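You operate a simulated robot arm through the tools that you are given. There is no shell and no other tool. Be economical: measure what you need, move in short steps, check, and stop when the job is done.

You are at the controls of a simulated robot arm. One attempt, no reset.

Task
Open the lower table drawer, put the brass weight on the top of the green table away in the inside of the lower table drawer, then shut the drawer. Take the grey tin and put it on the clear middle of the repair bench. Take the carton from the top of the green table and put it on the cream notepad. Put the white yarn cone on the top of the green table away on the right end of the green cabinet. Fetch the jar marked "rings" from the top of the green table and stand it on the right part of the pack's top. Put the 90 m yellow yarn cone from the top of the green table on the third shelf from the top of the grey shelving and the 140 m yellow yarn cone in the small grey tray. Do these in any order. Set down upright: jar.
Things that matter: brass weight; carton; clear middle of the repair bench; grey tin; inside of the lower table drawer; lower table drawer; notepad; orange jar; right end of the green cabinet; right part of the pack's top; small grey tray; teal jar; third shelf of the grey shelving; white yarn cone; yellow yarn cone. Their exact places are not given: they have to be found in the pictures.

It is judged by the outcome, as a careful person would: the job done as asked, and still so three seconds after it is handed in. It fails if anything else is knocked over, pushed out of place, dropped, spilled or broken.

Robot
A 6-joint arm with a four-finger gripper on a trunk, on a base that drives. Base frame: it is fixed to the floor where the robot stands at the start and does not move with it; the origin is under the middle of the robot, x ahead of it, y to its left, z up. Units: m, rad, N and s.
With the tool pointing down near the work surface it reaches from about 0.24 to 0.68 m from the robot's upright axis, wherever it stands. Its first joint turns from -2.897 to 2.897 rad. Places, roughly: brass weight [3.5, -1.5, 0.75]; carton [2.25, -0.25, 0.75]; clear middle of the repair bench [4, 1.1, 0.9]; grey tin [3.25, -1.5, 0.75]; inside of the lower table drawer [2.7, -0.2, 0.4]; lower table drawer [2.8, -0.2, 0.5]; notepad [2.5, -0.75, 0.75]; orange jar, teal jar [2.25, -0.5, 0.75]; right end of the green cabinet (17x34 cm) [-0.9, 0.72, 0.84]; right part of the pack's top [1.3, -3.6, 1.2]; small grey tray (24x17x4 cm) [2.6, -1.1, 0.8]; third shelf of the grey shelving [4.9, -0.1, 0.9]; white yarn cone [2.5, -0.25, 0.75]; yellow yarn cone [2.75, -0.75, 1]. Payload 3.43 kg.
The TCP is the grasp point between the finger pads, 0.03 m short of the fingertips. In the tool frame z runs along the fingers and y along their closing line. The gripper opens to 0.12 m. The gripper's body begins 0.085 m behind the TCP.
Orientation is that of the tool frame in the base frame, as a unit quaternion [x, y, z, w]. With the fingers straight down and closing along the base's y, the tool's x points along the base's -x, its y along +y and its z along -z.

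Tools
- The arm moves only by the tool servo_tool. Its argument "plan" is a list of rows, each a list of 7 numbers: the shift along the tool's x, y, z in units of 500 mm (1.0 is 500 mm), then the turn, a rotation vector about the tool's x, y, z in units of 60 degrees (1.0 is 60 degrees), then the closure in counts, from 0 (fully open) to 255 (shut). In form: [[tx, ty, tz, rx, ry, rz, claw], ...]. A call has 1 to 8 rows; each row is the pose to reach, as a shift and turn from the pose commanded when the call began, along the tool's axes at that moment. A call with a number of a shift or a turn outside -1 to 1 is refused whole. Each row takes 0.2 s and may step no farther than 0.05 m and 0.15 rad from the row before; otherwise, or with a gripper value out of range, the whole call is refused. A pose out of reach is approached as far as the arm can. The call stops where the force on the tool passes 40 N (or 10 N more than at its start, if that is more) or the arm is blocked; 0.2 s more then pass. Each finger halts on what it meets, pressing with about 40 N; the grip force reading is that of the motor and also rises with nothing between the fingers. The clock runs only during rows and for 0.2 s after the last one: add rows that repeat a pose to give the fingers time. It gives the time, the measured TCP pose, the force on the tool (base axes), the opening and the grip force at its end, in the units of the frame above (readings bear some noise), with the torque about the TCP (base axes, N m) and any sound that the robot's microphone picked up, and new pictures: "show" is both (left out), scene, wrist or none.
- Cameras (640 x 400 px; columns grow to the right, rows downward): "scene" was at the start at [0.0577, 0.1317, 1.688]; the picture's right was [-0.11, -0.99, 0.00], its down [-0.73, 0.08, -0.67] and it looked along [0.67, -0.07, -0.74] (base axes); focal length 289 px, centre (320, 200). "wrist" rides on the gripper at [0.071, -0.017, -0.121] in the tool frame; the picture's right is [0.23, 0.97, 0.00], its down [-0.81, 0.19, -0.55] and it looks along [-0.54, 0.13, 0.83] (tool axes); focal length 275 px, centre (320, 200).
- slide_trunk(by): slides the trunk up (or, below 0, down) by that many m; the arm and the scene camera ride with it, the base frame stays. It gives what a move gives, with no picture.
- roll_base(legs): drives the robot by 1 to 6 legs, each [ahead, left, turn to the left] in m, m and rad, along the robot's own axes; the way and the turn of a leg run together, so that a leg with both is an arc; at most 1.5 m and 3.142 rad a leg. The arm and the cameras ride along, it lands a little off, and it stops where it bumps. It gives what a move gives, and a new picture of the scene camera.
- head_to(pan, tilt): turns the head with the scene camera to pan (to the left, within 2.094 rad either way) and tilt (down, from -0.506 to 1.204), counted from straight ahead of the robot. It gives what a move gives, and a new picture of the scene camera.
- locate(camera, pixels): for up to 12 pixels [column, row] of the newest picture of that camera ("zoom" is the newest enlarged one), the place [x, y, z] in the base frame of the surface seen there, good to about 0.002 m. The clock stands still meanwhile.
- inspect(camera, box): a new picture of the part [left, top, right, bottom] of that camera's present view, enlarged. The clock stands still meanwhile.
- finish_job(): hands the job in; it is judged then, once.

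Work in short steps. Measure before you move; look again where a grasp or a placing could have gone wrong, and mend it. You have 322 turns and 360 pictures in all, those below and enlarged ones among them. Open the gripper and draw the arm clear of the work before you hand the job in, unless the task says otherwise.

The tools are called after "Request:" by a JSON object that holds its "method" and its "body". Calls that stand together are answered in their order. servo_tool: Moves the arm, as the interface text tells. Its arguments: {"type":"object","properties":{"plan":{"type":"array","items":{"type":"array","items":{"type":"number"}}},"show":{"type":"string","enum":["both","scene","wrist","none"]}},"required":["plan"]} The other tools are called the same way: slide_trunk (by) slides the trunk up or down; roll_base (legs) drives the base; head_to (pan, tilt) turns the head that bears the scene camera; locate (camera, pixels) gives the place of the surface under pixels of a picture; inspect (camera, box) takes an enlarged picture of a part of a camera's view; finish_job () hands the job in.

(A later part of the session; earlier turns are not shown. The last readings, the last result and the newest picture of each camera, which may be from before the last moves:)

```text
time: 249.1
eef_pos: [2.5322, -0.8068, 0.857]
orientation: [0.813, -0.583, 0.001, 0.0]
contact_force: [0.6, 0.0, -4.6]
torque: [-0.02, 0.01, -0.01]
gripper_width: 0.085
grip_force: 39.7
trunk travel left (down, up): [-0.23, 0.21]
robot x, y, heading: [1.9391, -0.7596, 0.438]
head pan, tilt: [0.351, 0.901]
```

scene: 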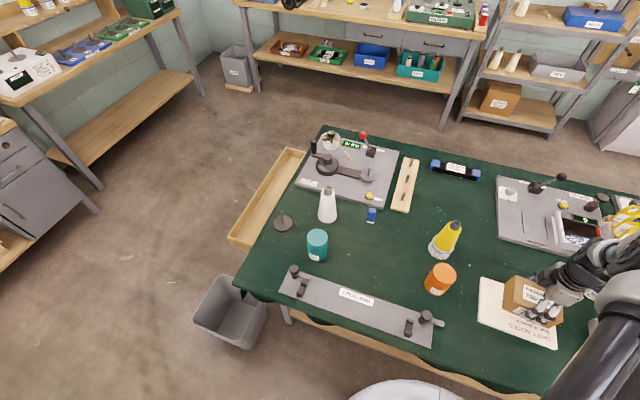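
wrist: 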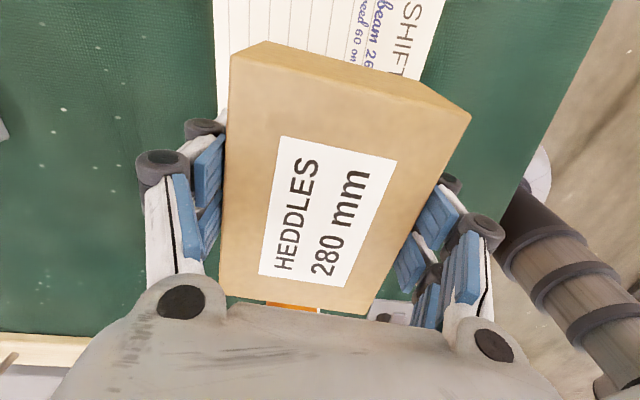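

Request:
{"method": "servo_tool", "body": {"plan": [[0, 0, 0.004, 0, 0, 0, 255], [0, 0, 0.006, 0, 0, 0, 255], [0, 0, 0.006, 0, 0, 0, 20], [0, 0, 0.006, 0, 0, 0, 20], [0, 0, 0.006, 0, 0, 0, 20], [0, 0, -0.07, 0, 0, 0, 20], [0, 0, -0.16, 0, 0, 0, 20], [0, 0, -0.25, 0, 0, 0, 20]], "show": "none"}}

Request:
{"method": "servo_tool", "body": {"plan": [[0, 0, -0.09, 0, 0, 0, 20], [0, 0, -0.18, 0, 0, 0, 20]]}}

```text
time: 250.9
eef_pos: [2.5282, -0.8077, 0.9824]
orientation: [0.812, -0.583, 0.001, 0.001]
contact_force: [-0.9, 0.9, -1.0]
torque: [0.05, -0.03, 0.02]
gripper_width: 0.1107
grip_force: 0.0
trunk travel left (down, up): [-0.23, 0.21]
robot x, y, heading: [1.9399, -0.7613, 0.437]
head pan, tilt: [0.351, 0.901]
```

```text
time: 251.5
eef_pos: [2.5302, -0.8067, 1.0723]
orientation: [0.812, -0.583, 0.001, 0.002]
contact_force: [0.2, 0.8, 0.5]
torque: [0.02, -0.02, -0.03]
gripper_width: 0.1107
grip_force: 0.5
trunk travel left (down, up): [-0.23, 0.21]
robot x, y, heading: [1.9419, -0.7595, 0.442]
head pan, tilt: [0.351, 0.901]
```

scene: 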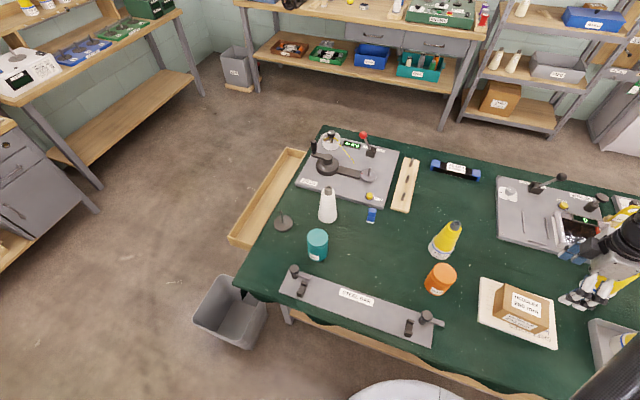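
wrist: 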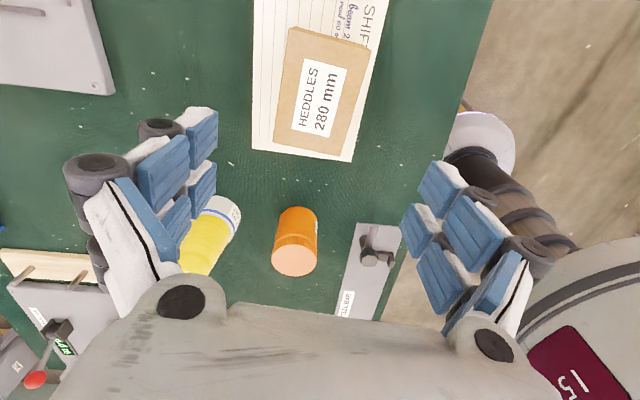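

The carton sits on the notepad. Before taking the 90 m cone I look at the shelving to plan how it must be gripped.

Request:
{"method": "head_to", "body": {"pan": -0.2, "tilt": 0.3}}

Request:
{"method": "inspect", "body": {"camera": "scene", "box": [260, 80, 460, 205]}}

```text
time: 252.5
eef_pos: [2.5309, -0.8066, 1.0715]
orientation: [0.813, -0.583, 0.0, 0.001]
contact_force: [-0.5, 0.6, 0.7]
torque: [-0.02, -0.01, 0.0]
gripper_width: 0.1107
grip_force: 0.0
trunk travel left (down, up): [-0.23, 0.21]
robot x, y, heading: [1.9427, -0.7605, 0.44]
head pan, tilt: [-0.201, 0.3]
```

scene: 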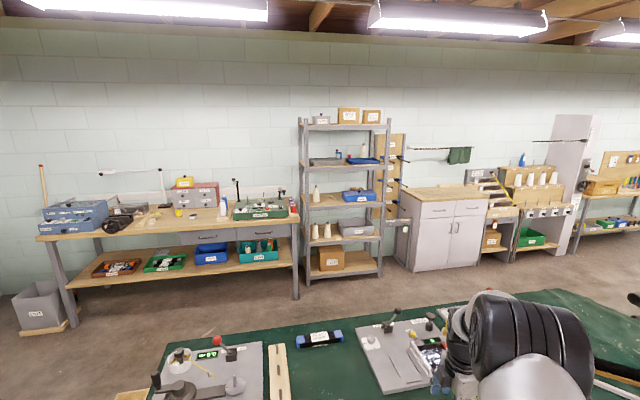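

```text
3.20 times, centred on (360, 142) of scene
```

zoom: 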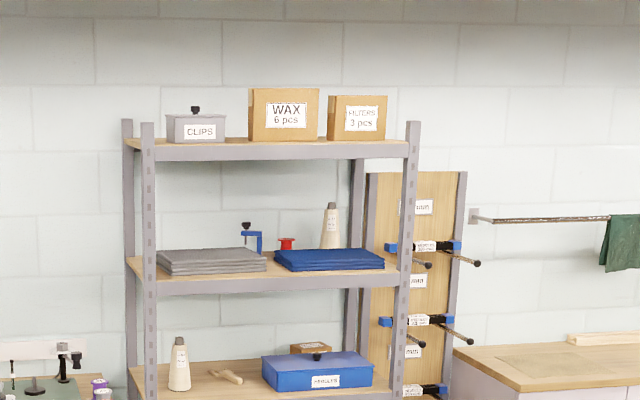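

Request:
{"method": "locate", "body": {"camera": "zoom", "pixels": [[150, 395], [405, 390], [155, 280], [400, 275], [180, 385], [225, 378], [265, 385], [240, 372], [200, 392], [230, 392], [200, 375], [280, 275]]}}

Request:
{"method": "inspect", "body": {"camera": "scene", "box": [290, 170, 390, 232]}}

```text
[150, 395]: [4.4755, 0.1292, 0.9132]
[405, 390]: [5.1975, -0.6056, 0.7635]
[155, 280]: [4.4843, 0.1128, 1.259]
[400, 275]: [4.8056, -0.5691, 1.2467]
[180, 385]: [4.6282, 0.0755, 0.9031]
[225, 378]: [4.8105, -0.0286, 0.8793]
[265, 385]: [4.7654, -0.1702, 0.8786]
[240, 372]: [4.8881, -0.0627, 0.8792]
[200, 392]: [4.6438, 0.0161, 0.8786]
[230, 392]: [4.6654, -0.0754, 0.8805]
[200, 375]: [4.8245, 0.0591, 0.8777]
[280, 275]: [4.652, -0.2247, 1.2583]
```

```text
6.40 times, centred on (340, 201) of scene
```

zoom: 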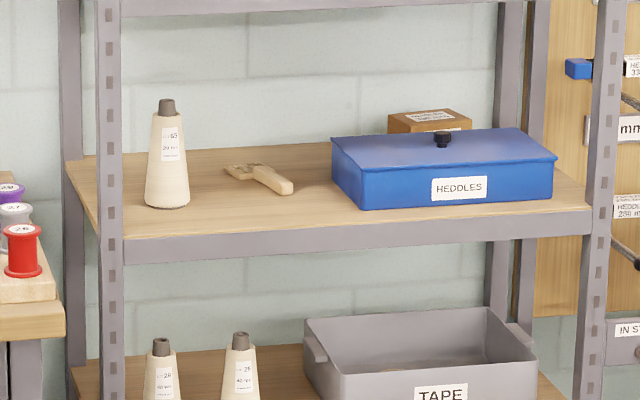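

The third shelf's top is 0.879 with 0.33 m headroom, so the 90 m cone must be held with the tool tilted forward. I shift the base right, raise the trunk, and turn the wrist back (first part).

Request:
{"method": "slide_trunk", "body": {"by": 0.1}}

Request:
{"method": "roll_base", "body": {"legs": [[0, -0.285, 0]]}}

Request:
{"method": "servo_tool", "body": {"plan": [[0, 0, 0, 0, 0, 0.14, 0], [0, 0, 0, 0, 0, 0.28, 0], [0, 0, 0, 0, 0, 0.42, 0], [0, 0, 0, 0, 0, 0.56, 0], [0, 0, 0, 0, 0, 0.7, 0], [0, 0, 0, 0, 0, 0.84, 0], [0, 0, 0, 0, 0, 0.98, 0]], "show": "none"}}

Request:
{"method": "servo_tool", "body": {"plan": [[0, 0, 0, 0, 0, 0.14, 0], [0, 0, 0, 0, 0, 0.28, 0], [0, 0, 0, 0, 0, 0.42, 0], [0, 0, 0, 0, 0, 0.56, 0], [0, 0, 0, 0, 0, 0.7, 0], [0, 0, 0, 0, 0, 0.736, 0]], "show": "none"}}

Request:
{"method": "servo_tool", "body": {"plan": [[0, 0, 0, 0, -0.14, 0, 0], [0, 0, 0, 0, -0.28, 0, 0], [0, 0, 0, 0, -0.42, 0, 0], [0, 0, 0, 0, -0.56, 0, 0], [0, 0, 0, 0, -0.7, 0, 0], [0, 0, 0, 0, -0.84, 0, 0], [0, 0, 0, 0, -0.9, 0, 0]]}}

```text
time: 253.8
eef_pos: [2.5301, -0.8055, 1.1708]
orientation: [0.812, -0.583, 0.002, 0.001]
contact_force: [0.0, 0.0, 0.2]
torque: [0.02, 0.01, 0.03]
gripper_width: 0.1107
grip_force: 0.2
trunk travel left (down, up): [-0.33, 0.11]
robot x, y, heading: [1.9399, -0.7618, 0.439]
head pan, tilt: [-0.201, 0.3]
```

```text
time: 255.8
eef_pos: [2.6534, -1.0644, 1.1702]
orientation: [0.814, -0.581, 0.001, 0.0]
contact_force: [0.3, 0.0, -0.4]
torque: [0.0, 0.01, -0.02]
gripper_width: 0.1109
grip_force: 0.0
trunk travel left (down, up): [-0.33, 0.11]
robot x, y, heading: [2.0643, -1.0185, 0.448]
head pan, tilt: [-0.201, 0.3]
```

scene: 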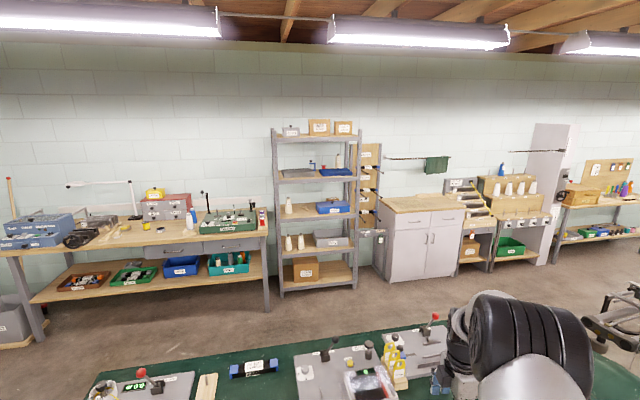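

```text
time: 257.4
eef_pos: [2.6539, -1.0642, 1.172]
orientation: [-0.421, 0.907, -0.001, 0.0]
contact_force: [-0.6, -0.4, 0.0]
torque: [-0.03, -0.03, 0.0]
gripper_width: 0.1201
grip_force: 0.0
trunk travel left (down, up): [-0.33, 0.11]
robot x, y, heading: [2.0647, -1.0164, 0.449]
head pan, tilt: [-0.201, 0.3]
```

```text
time: 258.8
eef_pos: [2.6536, -1.0626, 1.1721]
orientation: [-0.051, 0.999, -0.001, 0.0]
contact_force: [-0.9, 0.7, 0.7]
torque: [-0.01, -0.01, -0.01]
gripper_width: 0.1199
grip_force: 0.1
trunk travel left (down, up): [-0.33, 0.11]
robot x, y, heading: [2.0633, -1.0208, 0.446]
head pan, tilt: [-0.201, 0.3]
```

```text
time: 260.4
eef_pos: [2.6622, -1.0705, 1.1797]
orientation: [-0.045, 0.891, 0.032, 0.45]
contact_force: [-0.2, -0.8, 0.3]
torque: [0.01, 0.01, 0.01]
gripper_width: 0.1199
grip_force: 0.0
out of reach, approached as far as the arm can: row 4, 5, 6, 7
trunk travel left (down, up): [-0.33, 0.11]
robot x, y, heading: [2.0648, -1.0183, 0.444]
head pan, tilt: [-0.201, 0.3]
```

scene: 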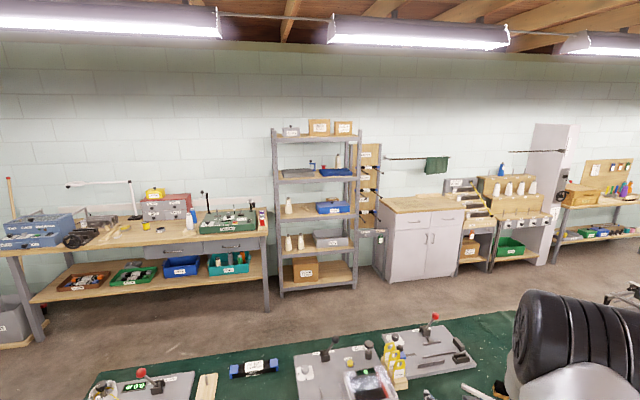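
wrist: 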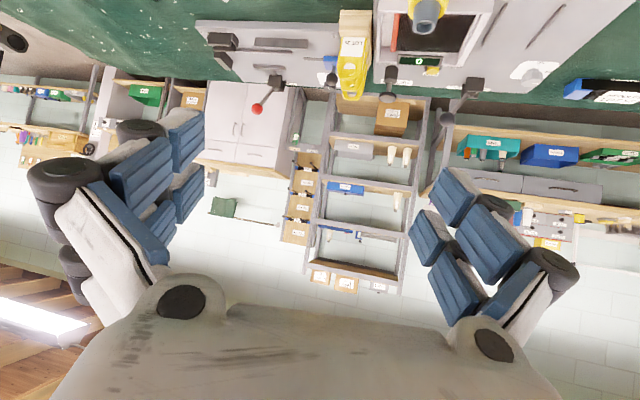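

The tool is tilted to 36° below level. I measure the 90 m cone afresh.

Request:
{"method": "head_to", "body": {"pan": 0.0, "tilt": 0.85}}

Request:
{"method": "inspect", "body": {"camera": "scene", "box": [300, 170, 460, 270]}}

```text
time: 261.4
eef_pos: [2.6615, -1.0692, 1.1798]
orientation: [-0.047, 0.891, 0.034, 0.45]
contact_force: [0.3, -0.1, 0.0]
torque: [0.01, 0.0, 0.0]
gripper_width: 0.1202
grip_force: 0.0
trunk travel left (down, up): [-0.33, 0.11]
robot x, y, heading: [2.0633, -1.0186, 0.449]
head pan, tilt: [0.0, 0.85]
```

scene: 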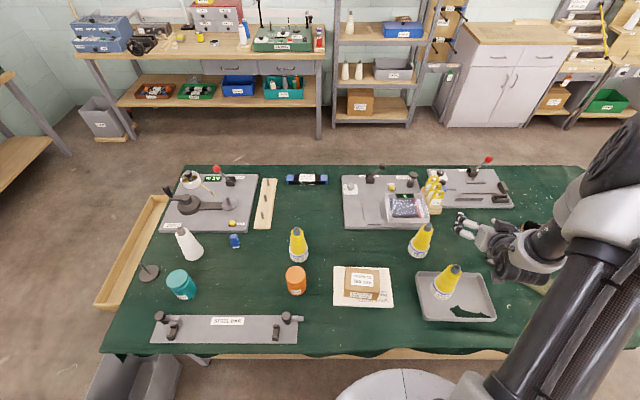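

```text
4.00 times, centred on (380, 220) of scene
```

zoom: 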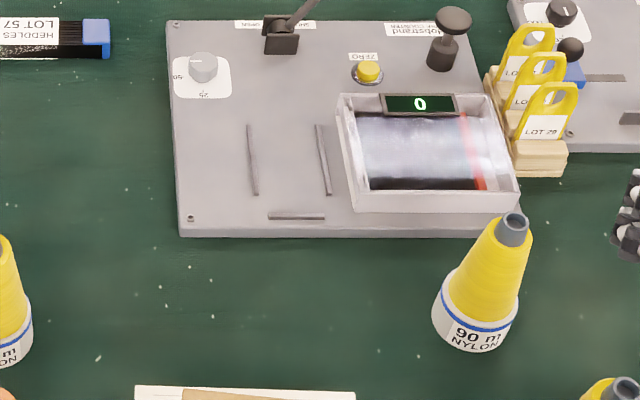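

Request:
{"method": "locate", "body": {"camera": "zoom", "pixels": [[512, 220], [512, 240], [475, 300], [470, 330], [437, 300], [520, 310], [470, 352], [515, 205], [540, 170]]}}

```text
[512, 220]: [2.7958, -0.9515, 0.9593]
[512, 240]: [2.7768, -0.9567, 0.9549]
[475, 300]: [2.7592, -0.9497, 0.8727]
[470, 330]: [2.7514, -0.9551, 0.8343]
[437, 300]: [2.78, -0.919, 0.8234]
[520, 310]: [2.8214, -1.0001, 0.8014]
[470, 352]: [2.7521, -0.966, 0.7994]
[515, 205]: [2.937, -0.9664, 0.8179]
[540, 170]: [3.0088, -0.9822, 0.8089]
```

Cone axis (2.788,-0.952). I move the tilted tool above it, clear of the 140 m cone.

Request:
{"method": "servo_tool", "body": {"plan": [[0, 0.04, 0.068, 0, 0, 0, 40], [0, 0.08, 0.137, 0, 0, 0, 40], [0, 0.12, 0.206, 0, 0, 0, 40], [0, 0.16, 0.275, 0, 0, 0, 40], [0, 0.2016, 0.343, 0, 0, 0, 40]]}}

```text
time: 262.6
eef_pos: [2.7951, -0.995, 1.0788]
orientation: [-0.066, 0.889, 0.032, 0.452]
contact_force: [-0.6, -1.1, 0.4]
torque: [-0.03, -0.03, 0.0]
gripper_width: 0.1009
grip_force: 0.1
out of reach, approached as far as the arm can: row 1, 2, 3, 4, 5
trunk travel left (down, up): [-0.33, 0.11]
robot x, y, heading: [2.064, -1.0163, 0.448]
head pan, tilt: [0.0, 0.85]
```

scene: 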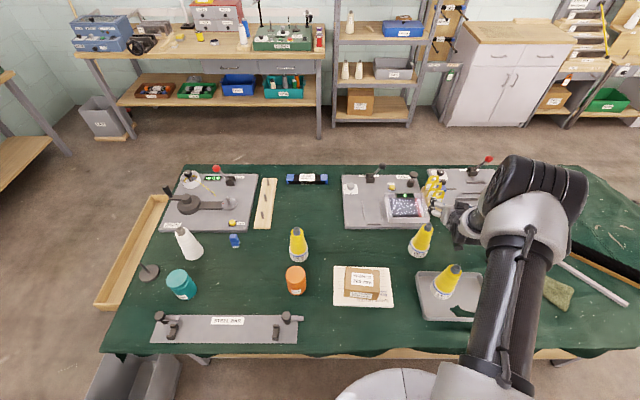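
wrist: 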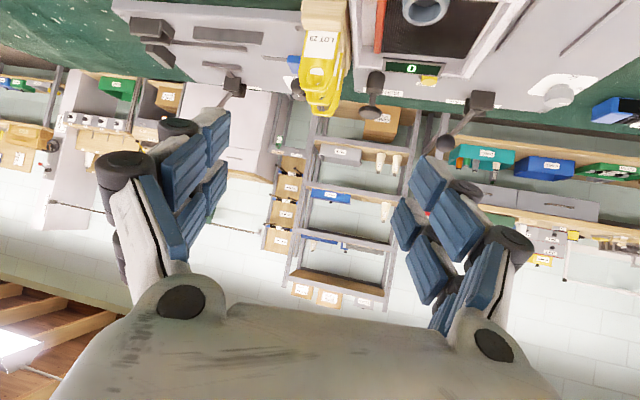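

The arm strains at this tilt. I ease the tilt by 9° and correct sideways.

Request:
{"method": "servo_tool", "body": {"plan": [[0, 0.03, 0, 0, 0.08, 0, 40], [0, 0.06, -0.005, 0, 0.15, 0, 40], [0, 0.088, -0.005, 0, 0.16, 0, 40]], "show": "none"}}

```text
time: 263.4
eef_pos: [2.785, -0.9883, 1.0799]
orientation: [-0.05, 0.924, 0.024, 0.379]
contact_force: [0.6, -0.5, 0.0]
torque: [-0.03, -0.03, 0.02]
gripper_width: 0.1011
grip_force: 0.0
out of reach, approached as far as the arm can: row 1, 2, 3
trunk travel left (down, up): [-0.33, 0.11]
robot x, y, heading: [2.0657, -1.0157, 0.446]
head pan, tilt: [0.0, 0.85]
```

I bring the base a little closer.

Request:
{"method": "roll_base", "body": {"legs": [[0.04, 0.04, 0]]}}

Request:
{"method": "slide_trunk", "body": {"by": -0.07}}

Request:
{"method": "servo_tool", "body": {"plan": [[0, 0, 0, 0, 0, 0, 40]]}}

```text
time: 264.3
eef_pos: [2.8037, -0.9322, 1.0803]
orientation: [-0.051, 0.924, 0.024, 0.379]
contact_force: [1.2, 0.7, -0.3]
torque: [-0.04, 0.01, -0.06]
gripper_width: 0.1011
grip_force: 0.1
trunk travel left (down, up): [-0.33, 0.11]
robot x, y, heading: [2.0836, -0.9655, 0.445]
head pan, tilt: [0.0, 0.85]
```

scene: 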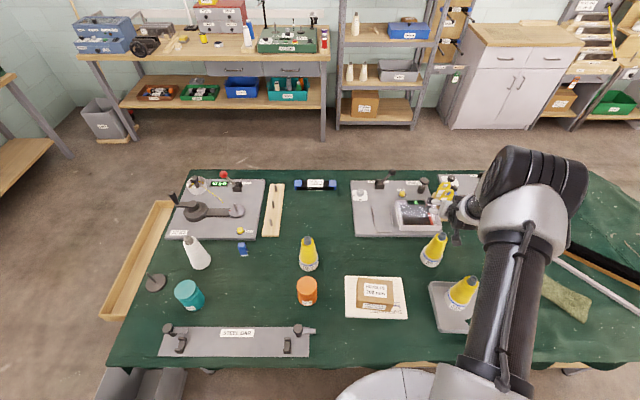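

```text
time: 265.4
eef_pos: [2.8031, -0.9342, 1.0115]
orientation: [-0.051, 0.923, 0.025, 0.38]
contact_force: [-0.8, 0.4, -0.5]
torque: [0.0, 0.0, 0.01]
gripper_width: 0.101
grip_force: 0.1
trunk travel left (down, up): [-0.26, 0.18]
robot x, y, heading: [2.0845, -0.9695, 0.445]
head pan, tilt: [0.0, 0.85]
```

```text
time: 265.8
eef_pos: [2.8037, -0.9341, 1.0114]
orientation: [-0.051, 0.924, 0.024, 0.379]
contact_force: [0.3, 0.2, 0.7]
torque: [0.02, 0.0, 0.02]
gripper_width: 0.1011
grip_force: 0.1
trunk travel left (down, up): [-0.26, 0.18]
robot x, y, heading: [2.0814, -0.968, 0.448]
head pan, tilt: [0.0, 0.85]
```

scene: 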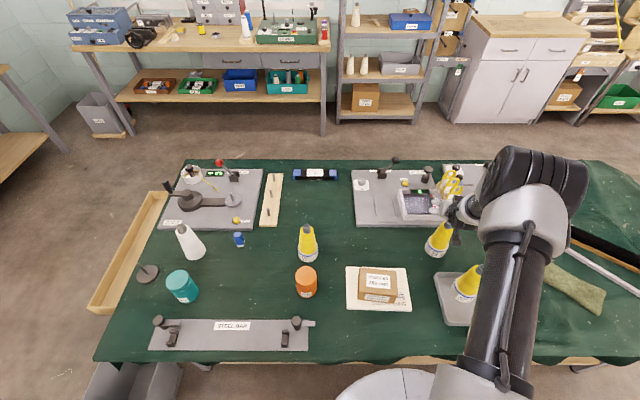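
wrist: 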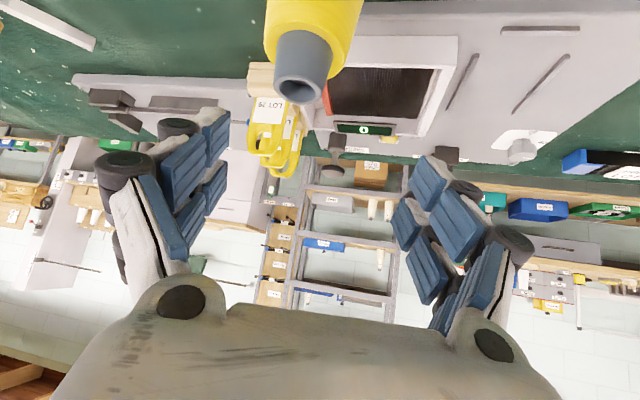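

Request:
{"method": "locate", "body": {"camera": "wrist", "pixels": [[300, 85], [300, 68], [272, 70], [328, 70], [300, 45], [300, 98], [345, 40], [268, 30]]}}

```text
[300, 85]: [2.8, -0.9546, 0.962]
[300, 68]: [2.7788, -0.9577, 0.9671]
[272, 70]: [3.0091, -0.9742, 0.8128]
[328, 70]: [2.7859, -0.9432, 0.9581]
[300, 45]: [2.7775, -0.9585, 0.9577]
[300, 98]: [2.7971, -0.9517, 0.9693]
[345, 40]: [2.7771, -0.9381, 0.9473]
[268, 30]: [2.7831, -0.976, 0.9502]
```

Cone axis (2.788,-0.955). I line up and descend to z≈0.878 with the fingers either side.

Request:
{"method": "servo_tool", "body": {"plan": [[0.025, -0.038, -0.025, 0, 0, 0, 40], [0.085, -0.039, 0.035, 0, 0, 0, 40], [0.15, -0.04, 0.1, 0, 0, 0, 40], [0.212, -0.04, 0.165, 0, 0, 0, 40]]}}

```text
time: 266.8
eef_pos: [2.7893, -0.9563, 0.877]
orientation: [-0.051, 0.923, 0.023, 0.38]
contact_force: [0.3, 0.3, 0.1]
torque: [-0.05, 0.1, -0.04]
gripper_width: 0.1009
grip_force: 0.0
trunk travel left (down, up): [-0.26, 0.18]
robot x, y, heading: [2.0838, -0.9637, 0.443]
head pan, tilt: [0.0, 0.85]
```

scene: 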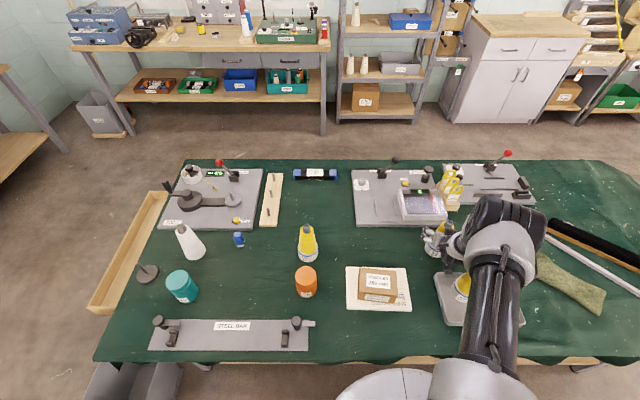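
wrist: 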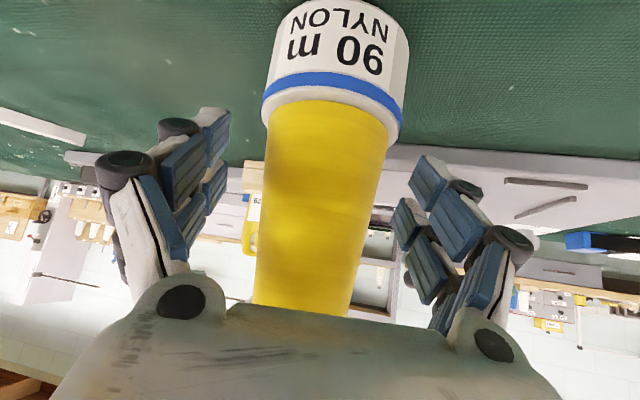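

The fingers straddle the cone without contact. I close.

Request:
{"method": "servo_tool", "body": {"plan": [[0, 0, 0, 0, 0, 0, 255], [0, 0, 0, 0, 0, 0, 255], [0, 0, 0, 0, 0, 0, 255], [0, 0, 0, 0, 0, 0, 255], [0, 0, 0, 0, 0, 0, 255], [0, 0, 0, 0, 0, 0, 255]], "show": "wrist"}}

```text
time: 268.2
eef_pos: [2.7894, -0.9542, 0.8775]
orientation: [-0.051, 0.924, 0.024, 0.378]
contact_force: [-1.4, -0.9, 0.3]
torque: [-0.1, 0.0, -0.04]
gripper_width: 0.0715
grip_force: 40.2
trunk travel left (down, up): [-0.26, 0.18]
robot x, y, heading: [2.0844, -0.9639, 0.445]
head pan, tilt: [0.0, 0.85]
```

wrist: 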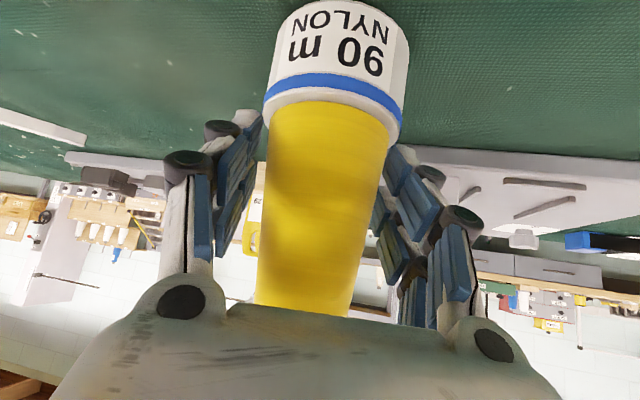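

Gripped at 71 mm. I lift straight up.

Request:
{"method": "servo_tool", "body": {"plan": [[-0.02, 0, -0.02, 0, 0, 0, 255], [-0.08, 0, -0.08, 0, 0, 0, 255], [-0.14, 0, -0.142, 0, 0, 0, 255], [-0.2, 0, -0.203, 0, 0, 0, 255], [-0.26, 0, -0.264, 0, 0, 0, 255], [-0.3, 0, -0.304, 0, 0, 0, 255]]}}

```text
time: 269.6
eef_pos: [2.7891, -0.955, 1.093]
orientation: [-0.051, 0.924, 0.024, 0.379]
contact_force: [-0.3, 0.1, -2.5]
torque: [-0.01, -0.05, -0.03]
gripper_width: 0.0715
grip_force: 40.1
trunk travel left (down, up): [-0.26, 0.18]
robot x, y, heading: [2.0842, -0.9663, 0.449]
head pan, tilt: [0.0, 0.85]
```

scene: 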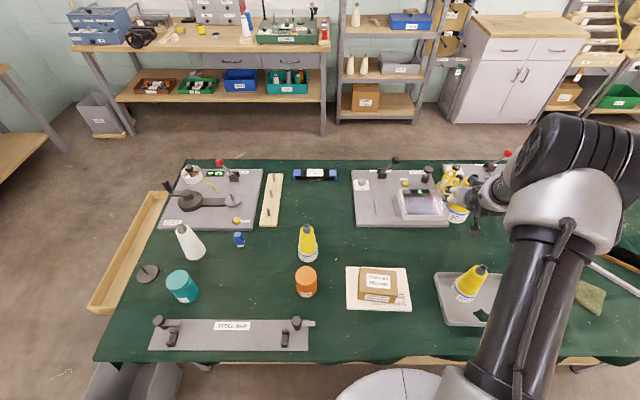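
wrist: 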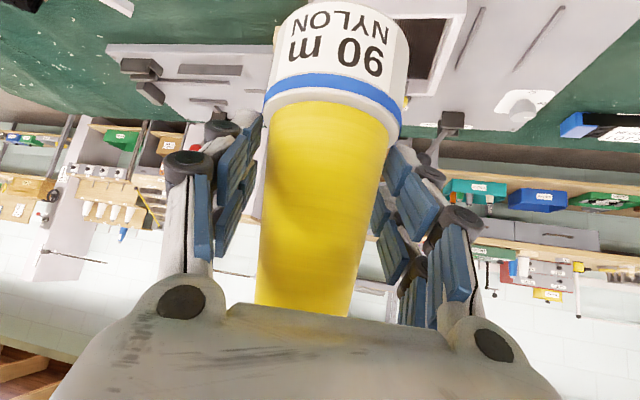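

The cone is held upright. I draw it in a little and drive round by the left end back into the aisle, always facing the shelving side.

Request:
{"method": "servo_tool", "body": {"plan": [[0.07, 0, -0.07, 0, 0, 0, 255], [0.14, 0, -0.14, 0, 0, 0, 255], [0.2, 0, -0.2, 0, 0, 0, 255]], "show": "none"}}

Request:
{"method": "roll_base", "body": {"legs": [[-0.478, 0.469, 0], [0.34, 1.057, 0], [1.071, 0.152, 0]]}}

```text
time: 270.4
eef_pos: [2.6527, -0.9752, 1.0975]
orientation: [-0.05, 0.924, 0.03, 0.377]
contact_force: [-1.2, -0.4, -1.7]
torque: [-0.01, -0.01, 0.01]
gripper_width: 0.0716
grip_force: 39.5
out of reach, approached as far as the arm can: row 3
trunk travel left (down, up): [-0.26, 0.18]
robot x, y, heading: [2.0831, -0.9658, 0.446]
head pan, tilt: [0.0, 0.85]
```

```text
time: 284.6
eef_pos: [2.7673, 0.9873, 1.0962]
orientation: [-0.065, 0.923, 0.036, 0.377]
contact_force: [0.0, 0.4, -2.1]
torque: [-0.02, 0.04, 0.01]
gripper_width: 0.0714
grip_force: 39.8
trunk travel left (down, up): [-0.26, 0.18]
robot x, y, heading: [2.1961, 0.9784, 0.478]
head pan, tilt: [0.0, 0.85]
```

scene: 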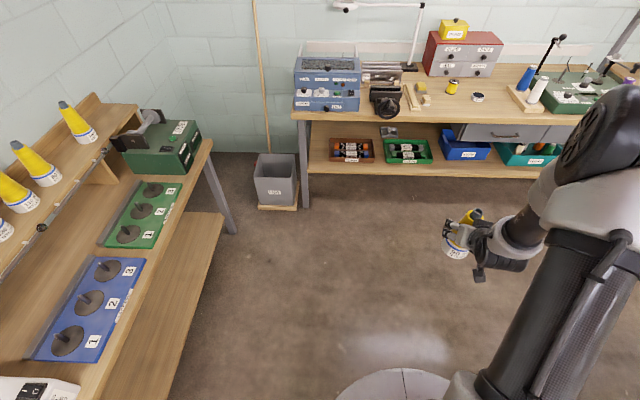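

Request:
{"method": "roll_base", "body": {"legs": [[0.565, -0.587, 0], [0, 0, -0.044], [0, -1.396, 0]]}}

Request:
{"method": "head_to", "body": {"pan": 0.15, "tilt": 0.6}}

```text
time: 296.0
eef_pos: [4.1589, -0.5528, 1.0964]
orientation: [-0.05, 0.924, 0.03, 0.377]
contact_force: [0.6, -0.1, -1.9]
torque: [0.04, -0.02, 0.02]
gripper_width: 0.0715
grip_force: 40.0
trunk travel left (down, up): [-0.26, 0.18]
robot x, y, heading: [3.5903, -0.5464, 0.441]
head pan, tilt: [0.0, 0.85]
```

scene: 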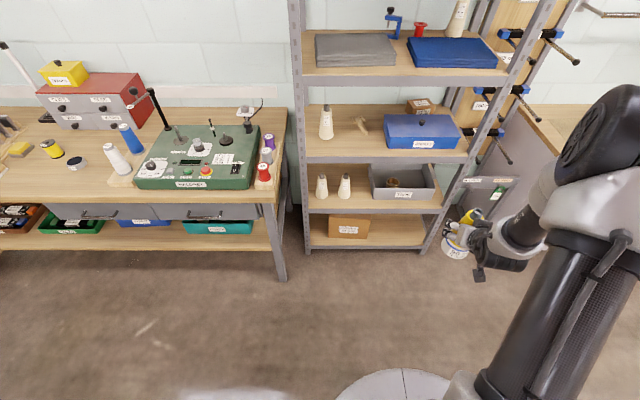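

```text
time: 296.8
eef_pos: [4.1594, -0.5536, 1.0978]
orientation: [-0.05, 0.925, 0.03, 0.377]
contact_force: [0.1, 0.1, -1.9]
torque: [0.0, -0.02, 0.0]
gripper_width: 0.0716
grip_force: 39.9
trunk travel left (down, up): [-0.26, 0.18]
robot x, y, heading: [3.5885, -0.5442, 0.447]
head pan, tilt: [0.15, 0.6]
```

scene: 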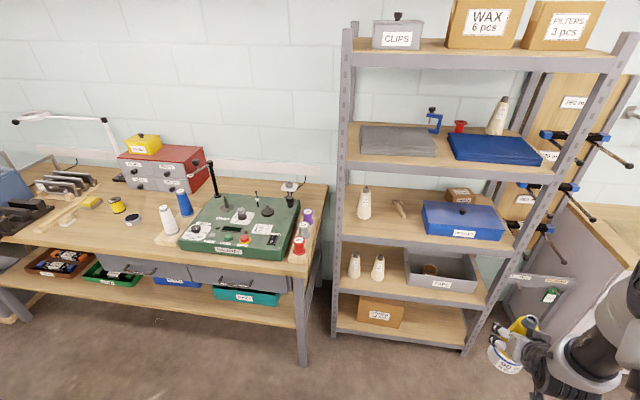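

I measure the third shelf closely.

Request:
{"method": "inspect", "body": {"camera": "scene", "box": [320, 150, 528, 280]}}

Request:
{"method": "locate", "body": {"camera": "zoom", "pixels": [[140, 205], [250, 190], [315, 240], [70, 250], [300, 285], [200, 230], [230, 255], [120, 240], [100, 60], [300, 95], [265, 215], [180, 245]]}}

```text
3.08 times, centred on (424, 215) of scene
```

zoom: 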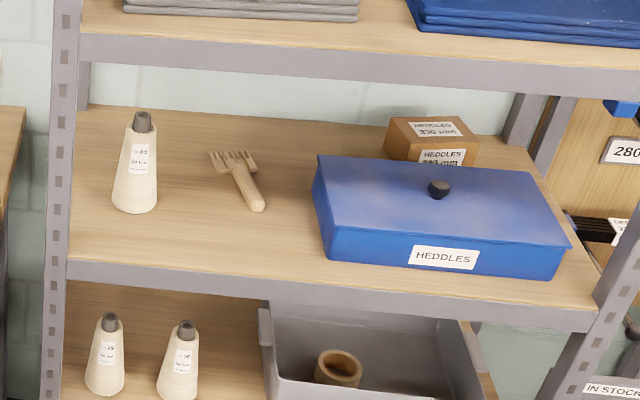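

```text
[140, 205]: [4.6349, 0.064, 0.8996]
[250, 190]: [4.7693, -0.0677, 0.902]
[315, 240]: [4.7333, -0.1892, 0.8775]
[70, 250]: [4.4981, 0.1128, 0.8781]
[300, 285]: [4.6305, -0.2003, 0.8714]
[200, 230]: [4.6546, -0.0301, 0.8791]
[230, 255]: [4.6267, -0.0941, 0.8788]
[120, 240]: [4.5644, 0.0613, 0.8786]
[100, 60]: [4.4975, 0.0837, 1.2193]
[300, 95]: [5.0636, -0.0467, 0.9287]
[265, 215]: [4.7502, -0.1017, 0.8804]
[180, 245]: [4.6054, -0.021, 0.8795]
```

The spot (4.64,-0.065) is free: 13 cm from the white cone, clear of the fork and box. I drive up short of the shelf and lower the trunk to entry height.

Request:
{"method": "roll_base", "body": {"legs": [[0.38, 0.15, 0]]}}

Request:
{"method": "slide_trunk", "body": {"by": -0.11}}

Request:
{"method": "head_to", "body": {"pan": 0.05, "tilt": 0.6}}

```text
time: 299.3
eef_pos: [4.4409, -0.2539, 1.0963]
orientation: [-0.05, 0.925, 0.03, 0.376]
contact_force: [0.4, 0.0, -2.8]
torque: [0.0, 0.01, -0.01]
gripper_width: 0.0716
grip_force: 39.4
trunk travel left (down, up): [-0.26, 0.18]
robot x, y, heading: [3.8707, -0.2432, 0.443]
head pan, tilt: [0.15, 0.6]
```

scene: 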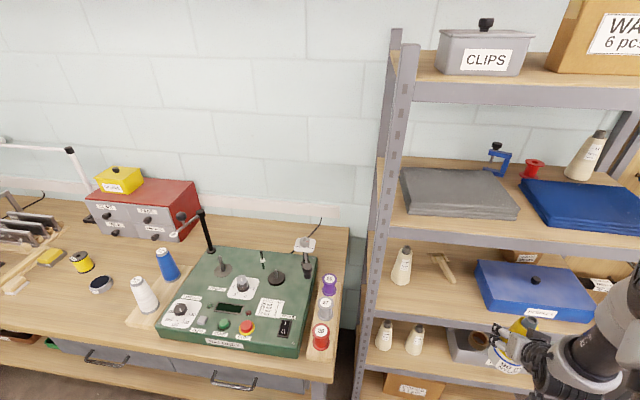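

```text
time: 300.8
eef_pos: [4.4397, -0.2531, 0.9865]
orientation: [-0.05, 0.924, 0.03, 0.377]
contact_force: [-0.7, -0.6, -1.8]
torque: [0.01, -0.03, 0.0]
gripper_width: 0.0713
grip_force: 40.2
trunk travel left (down, up): [-0.15, 0.29]
robot x, y, heading: [3.8697, -0.2436, 0.448]
head pan, tilt: [0.15, 0.6]
```

```text
time: 301.4
eef_pos: [4.4411, -0.2539, 0.9868]
orientation: [-0.051, 0.924, 0.031, 0.377]
contact_force: [-0.4, 0.3, -1.9]
torque: [0.0, 0.0, 0.0]
gripper_width: 0.0712
grip_force: 40.0
trunk travel left (down, up): [-0.15, 0.29]
robot x, y, heading: [3.8682, -0.2463, 0.441]
head pan, tilt: [0.051, 0.6]
```

scene: 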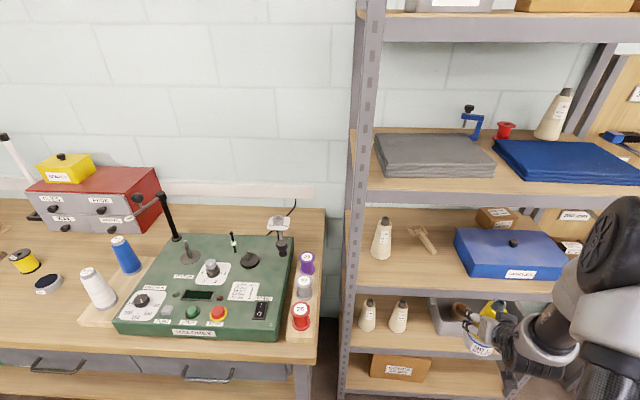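

I shift the tool left 12 cm, then drive in 17 cm.

Request:
{"method": "servo_tool", "body": {"plan": [[0, 0.09, 0, 0, 0, 0, 255], [0, 0.18, 0, 0, 0, 0, 255], [0, 0.24, 0, 0, 0, 0, 255]], "show": "none"}}

Request:
{"method": "roll_base", "body": {"legs": [[0.14, 0, 0]]}}

```text
time: 302.2
eef_pos: [4.427, -0.2054, 0.9898]
orientation: [-0.066, 0.924, 0.046, 0.373]
contact_force: [-0.7, 0.8, -2.1]
torque: [0.01, 0.0, -0.01]
gripper_width: 0.0714
grip_force: 39.6
out of reach, approached as far as the arm can: row 1, 2, 3
trunk travel left (down, up): [-0.15, 0.29]
robot x, y, heading: [3.8662, -0.2444, 0.443]
head pan, tilt: [0.051, 0.6]
```

```text
time: 303.6
eef_pos: [4.5523, -0.1446, 0.9897]
orientation: [-0.067, 0.924, 0.047, 0.373]
contact_force: [1.0, 0.6, -1.5]
torque: [-0.02, 0.01, 0.03]
gripper_width: 0.0713
grip_force: 40.4
trunk travel left (down, up): [-0.15, 0.29]
robot x, y, heading: [3.9919, -0.1876, 0.444]
head pan, tilt: [0.051, 0.6]
```

scene: 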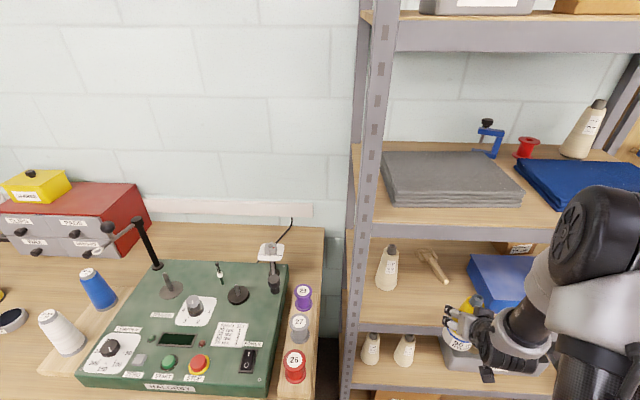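

The arm is limited at this tool yaw; I yaw the tool 0.3 rad left (the cone is round) to ease it.

Request:
{"method": "servo_tool", "body": {"plan": [[0, 0, 0, -0.07, 0, -0.07, 255], [0, 0, 0, -0.14, 0, -0.143, 255], [0, 0, 0, -0.2, 0, -0.204, 255]]}}

```text
time: 304.4
eef_pos: [4.5507, -0.1462, 0.9889]
orientation: [-0.204, 0.902, 0.104, 0.367]
contact_force: [-0.1, 0.2, -2.8]
torque: [0.01, 0.0, 0.0]
gripper_width: 0.0714
grip_force: 40.0
trunk travel left (down, up): [-0.15, 0.29]
robot x, y, heading: [3.9943, -0.1851, 0.442]
head pan, tilt: [0.051, 0.6]
```

scene: 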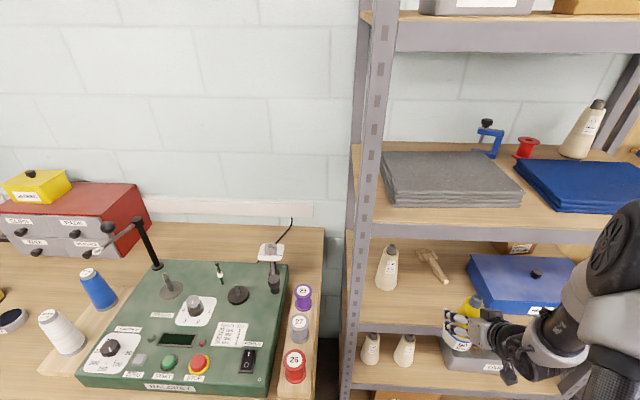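
wrist: 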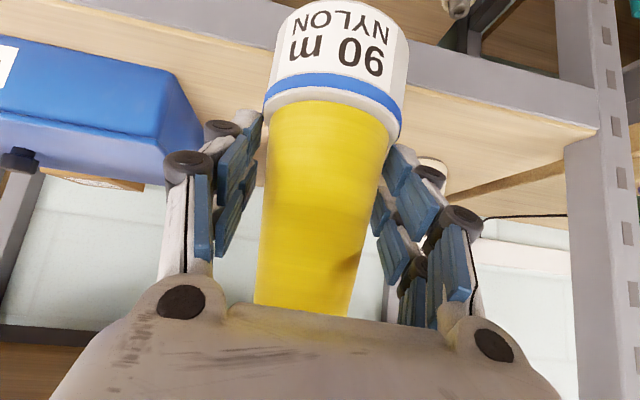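

Now I move in to the spot (4.64,-0.065).

Request:
{"method": "servo_tool", "body": {"plan": [[-0.04, 0.04, 0.04, 0, 0, 0, 255], [-0.09, 0.066, 0.09, 0, 0, 0, 255], [-0.13, 0.066, 0.13, 0, 0, 0, 255], [-0.163, 0.066, 0.166, 0, 0, 0, 255]]}}

```text
time: 305.4
eef_pos: [4.6401, -0.0654, 0.9892]
orientation: [-0.203, 0.901, 0.103, 0.368]
contact_force: [0.8, 0.5, -2.3]
torque: [-0.02, 0.04, -0.01]
gripper_width: 0.0714
grip_force: 39.7
trunk travel left (down, up): [-0.15, 0.29]
robot x, y, heading: [3.9944, -0.1837, 0.446]
head pan, tilt: [0.051, 0.6]
```

scene: 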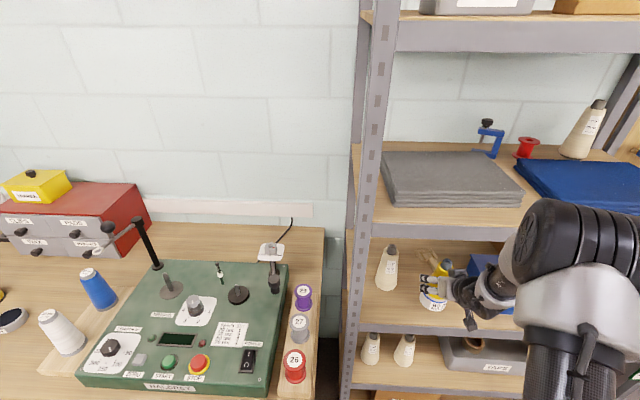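
wrist: 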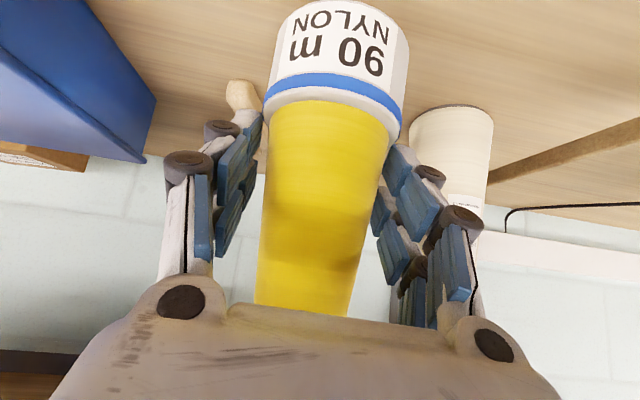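

Clear of both neighbours. I lower 3 cm to the shelf.

Request:
{"method": "servo_tool", "body": {"plan": [[0.025, -0.001, 0.025, 0, 0, 0, 255], [0.042, -0.002, 0.0425, 0, 0, 0, 255], [0.046, -0.002, 0.0465, 0, 0, 0, 255]], "show": "wrist"}}

```text
time: 306.1
eef_pos: [4.6399, -0.0642, 0.9594]
orientation: [-0.204, 0.9, 0.104, 0.371]
contact_force: [-5.9, -2.4, 14.9]
torque: [-0.79, 0.35, -0.19]
gripper_width: 0.0713
grip_force: 40.5
trunk travel left (down, up): [-0.15, 0.29]
robot x, y, heading: [3.9948, -0.1865, 0.443]
head pan, tilt: [0.051, 0.6]
```

wrist: 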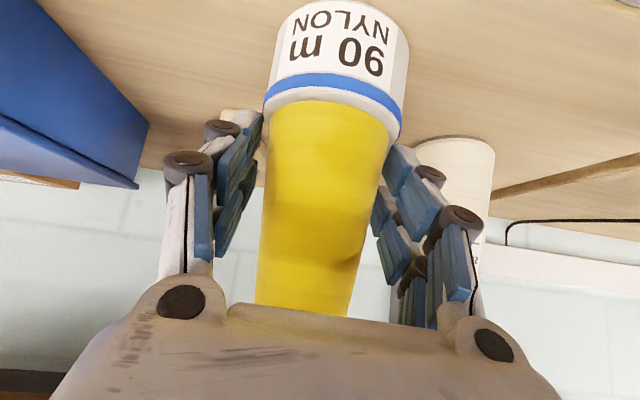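

Resting on the shelf (15 N). I open and withdraw backwards.

Request:
{"method": "servo_tool", "body": {"plan": [[-0.004, 0, -0.004, 0, 0, 0, 55], [-0.004, 0, -0.004, 0, 0, 0, 55], [-0.004, 0, -0.004, 0, 0, 0, 55], [0.04, 0, -0.06, 0, 0, 0, 55], [0.1, 0, -0.12, 0, 0, 0, 55], [0.16, 0, -0.18, 0, 0, 0, 55]]}}

```text
time: 307.6
eef_pos: [4.5322, -0.1187, 0.9664]
orientation: [-0.203, 0.901, 0.104, 0.368]
contact_force: [-0.6, -0.4, -0.6]
torque: [0.01, -0.01, 0.0]
gripper_width: 0.0945
grip_force: 0.5
trunk travel left (down, up): [-0.15, 0.29]
robot x, y, heading: [3.9945, -0.1868, 0.446]
head pan, tilt: [0.051, 0.6]
```

scene: 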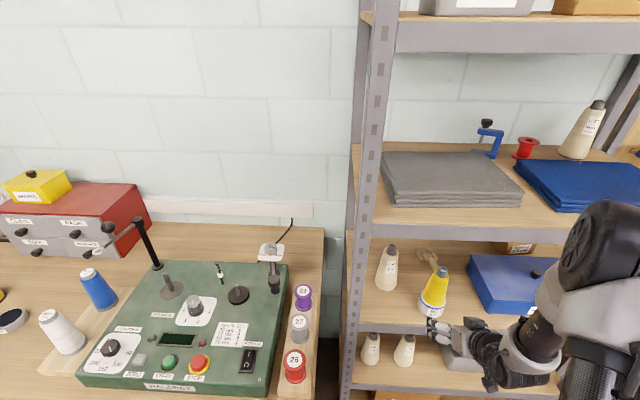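
wrist: 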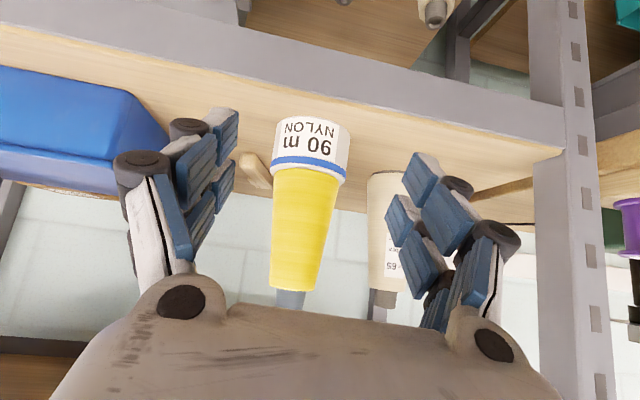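

The 90 m cone stands on the third shelf. I back off, turn the tool down, and return round to the near side for the white cone and the jar.

Request:
{"method": "roll_base", "body": {"legs": [[-0.35, 0, 0]]}}

Request:
{"method": "servo_tool", "body": {"plan": [[0, 0, -0.02, 0, 0.14, 0, 0], [0, 0, -0.04, 0, 0.28, 0, 0], [0, 0, -0.06, 0, 0.42, 0, 0], [0, 0, -0.08, 0, 0.56, 0, 0], [0, 0, -0.1, 0, 0.7, 0, 0], [0, 0, -0.12, 0, 0.75, 0, 0]], "show": "none"}}

Request:
{"method": "slide_trunk", "body": {"by": 0.1}}

Request:
{"method": "roll_base", "body": {"legs": [[0, 1.27, 0], [-0.795, 0.552, 0]]}}

```text
time: 309.8
eef_pos: [4.2202, -0.2718, 0.9652]
orientation: [-0.201, 0.902, 0.104, 0.368]
contact_force: [-0.9, 0.1, 0.4]
torque: [0.02, -0.01, -0.02]
gripper_width: 0.0942
grip_force: 0.0
trunk travel left (down, up): [-0.15, 0.29]
robot x, y, heading: [3.6843, -0.3309, 0.441]
head pan, tilt: [0.051, 0.6]
```

scene: 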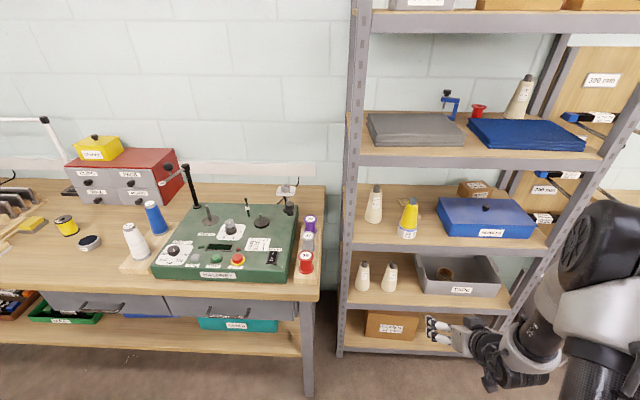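

```text
time: 311.2
eef_pos: [4.1848, -0.2909, 1.0079]
orientation: [-0.223, 0.975, 0.017, -0.005]
contact_force: [0.1, 0.3, 0.5]
torque: [-0.02, -0.01, -0.02]
gripper_width: 0.12
grip_force: 0.0
trunk travel left (down, up): [-0.15, 0.29]
robot x, y, heading: [3.6795, -0.3333, 0.437]
head pan, tilt: [0.051, 0.6]
```

```text
time: 312.5
eef_pos: [4.1829, -0.2907, 1.1085]
orientation: [-0.224, 0.975, 0.017, -0.005]
contact_force: [-0.5, 0.8, 0.5]
torque: [0.0, 0.0, 0.04]
gripper_width: 0.12
grip_force: 0.1
trunk travel left (down, up): [-0.25, 0.19]
robot x, y, heading: [3.682, -0.3322, 0.435]
head pan, tilt: [0.051, 0.6]
```

```text
time: 323.6
eef_pos: [2.6791, 1.0106, 1.1091]
orientation: [-0.222, 0.975, 0.018, -0.004]
contact_force: [-0.4, -0.1, 0.5]
torque: [0.01, -0.01, 0.02]
gripper_width: 0.12
grip_force: 0.0
trunk travel left (down, up): [-0.25, 0.19]
robot x, y, heading: [2.1727, 0.9704, 0.435]
head pan, tilt: [0.051, 0.6]
```

scene: 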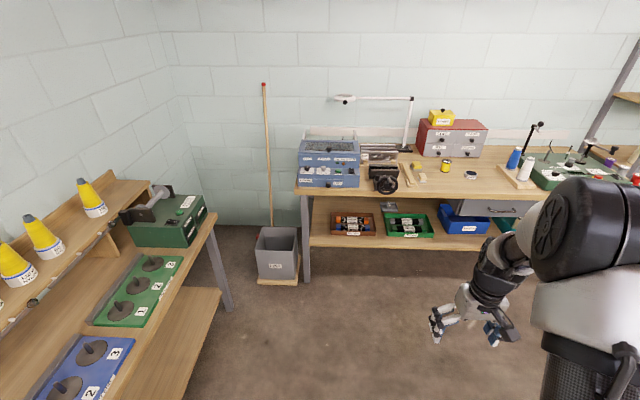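

Request:
{"method": "roll_base", "body": {"legs": [[-1.117, -0.22, 0], [-0.128, -0.988, 0], [0.3, 0.018, 0]]}}

Request:
{"method": "head_to", "body": {"pan": 0.3, "tilt": 0.9}}

Request:
{"method": "inspect", "body": {"camera": "scene", "box": [180, 130, 400, 268]}}

```text
time: 335.9
eef_pos: [2.2681, -0.4946, 1.1075]
orientation: [-0.205, 0.979, 0.018, -0.005]
contact_force: [1.0, -0.5, 0.8]
torque: [-0.03, 0.04, 0.01]
gripper_width: 0.1199
grip_force: 0.1
trunk travel left (down, up): [-0.25, 0.19]
robot x, y, heading: [1.7667, -0.5202, 0.403]
head pan, tilt: [0.051, 0.6]
```

scene: 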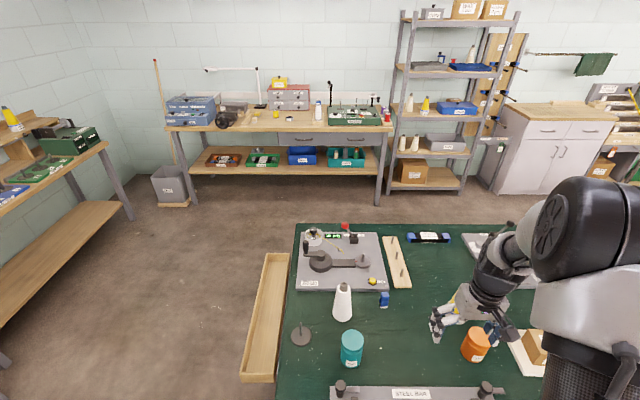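

```text
time: 336.8
eef_pos: [2.2655, -0.4956, 1.1081]
orientation: [-0.204, 0.979, 0.018, -0.005]
contact_force: [-0.1, 0.0, 0.1]
torque: [0.02, 0.02, 0.02]
gripper_width: 0.12
grip_force: 0.0
trunk travel left (down, up): [-0.25, 0.19]
robot x, y, heading: [1.7601, -0.5178, 0.402]
head pan, tilt: [0.3, 0.901]
```

scene: 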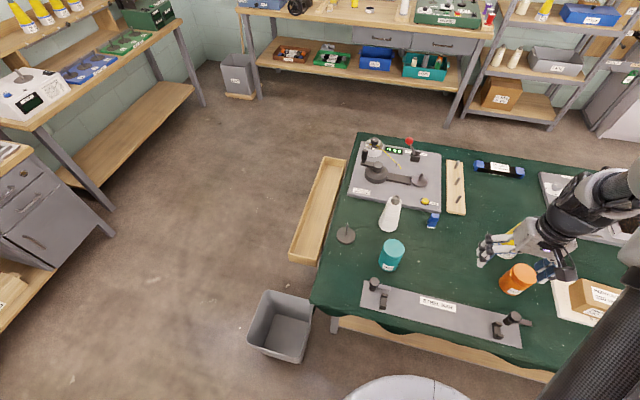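

```text
2.90 times, centred on (290, 199) of scene
```

zoom: 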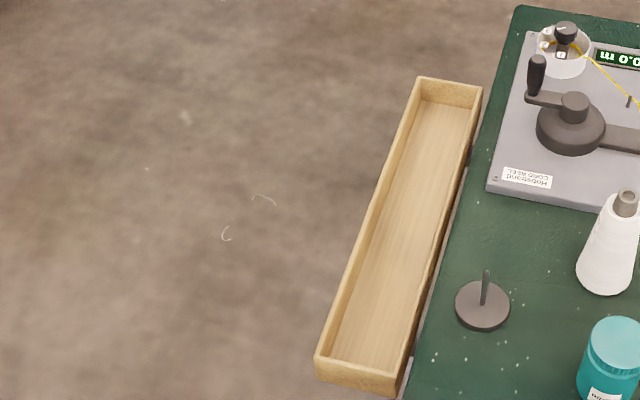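

Request:
{"method": "locate", "body": {"camera": "scene", "pixels": [[396, 199], [394, 203], [390, 218], [386, 228], [380, 220], [400, 222], [392, 241], [391, 253], [346, 235], [433, 219]]}}

```text
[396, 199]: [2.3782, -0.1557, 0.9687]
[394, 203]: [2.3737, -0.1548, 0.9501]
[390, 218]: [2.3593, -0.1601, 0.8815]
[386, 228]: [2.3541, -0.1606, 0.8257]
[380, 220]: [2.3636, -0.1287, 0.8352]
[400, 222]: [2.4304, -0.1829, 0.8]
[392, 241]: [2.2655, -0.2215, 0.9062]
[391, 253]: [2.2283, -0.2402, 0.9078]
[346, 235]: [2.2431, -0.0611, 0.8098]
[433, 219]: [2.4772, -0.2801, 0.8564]
```

The white cone's axis is at (2.384,-0.155). I close up 9 cm and level the tool over it.

Request:
{"method": "roll_base", "body": {"legs": [[0.09, 0.01, 0]]}}

```text
time: 337.9
eef_pos: [2.3443, -0.4509, 1.1081]
orientation: [-0.206, 0.978, 0.018, -0.006]
contact_force: [0.6, 0.0, -0.2]
torque: [-0.02, 0.04, -0.01]
gripper_width: 0.1201
grip_force: 0.1
trunk travel left (down, up): [-0.25, 0.19]
robot x, y, heading: [1.841, -0.4786, 0.399]
head pan, tilt: [0.3, 0.901]
```

scene: 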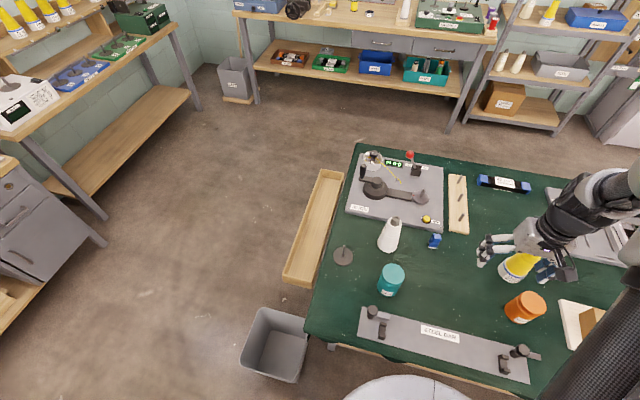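

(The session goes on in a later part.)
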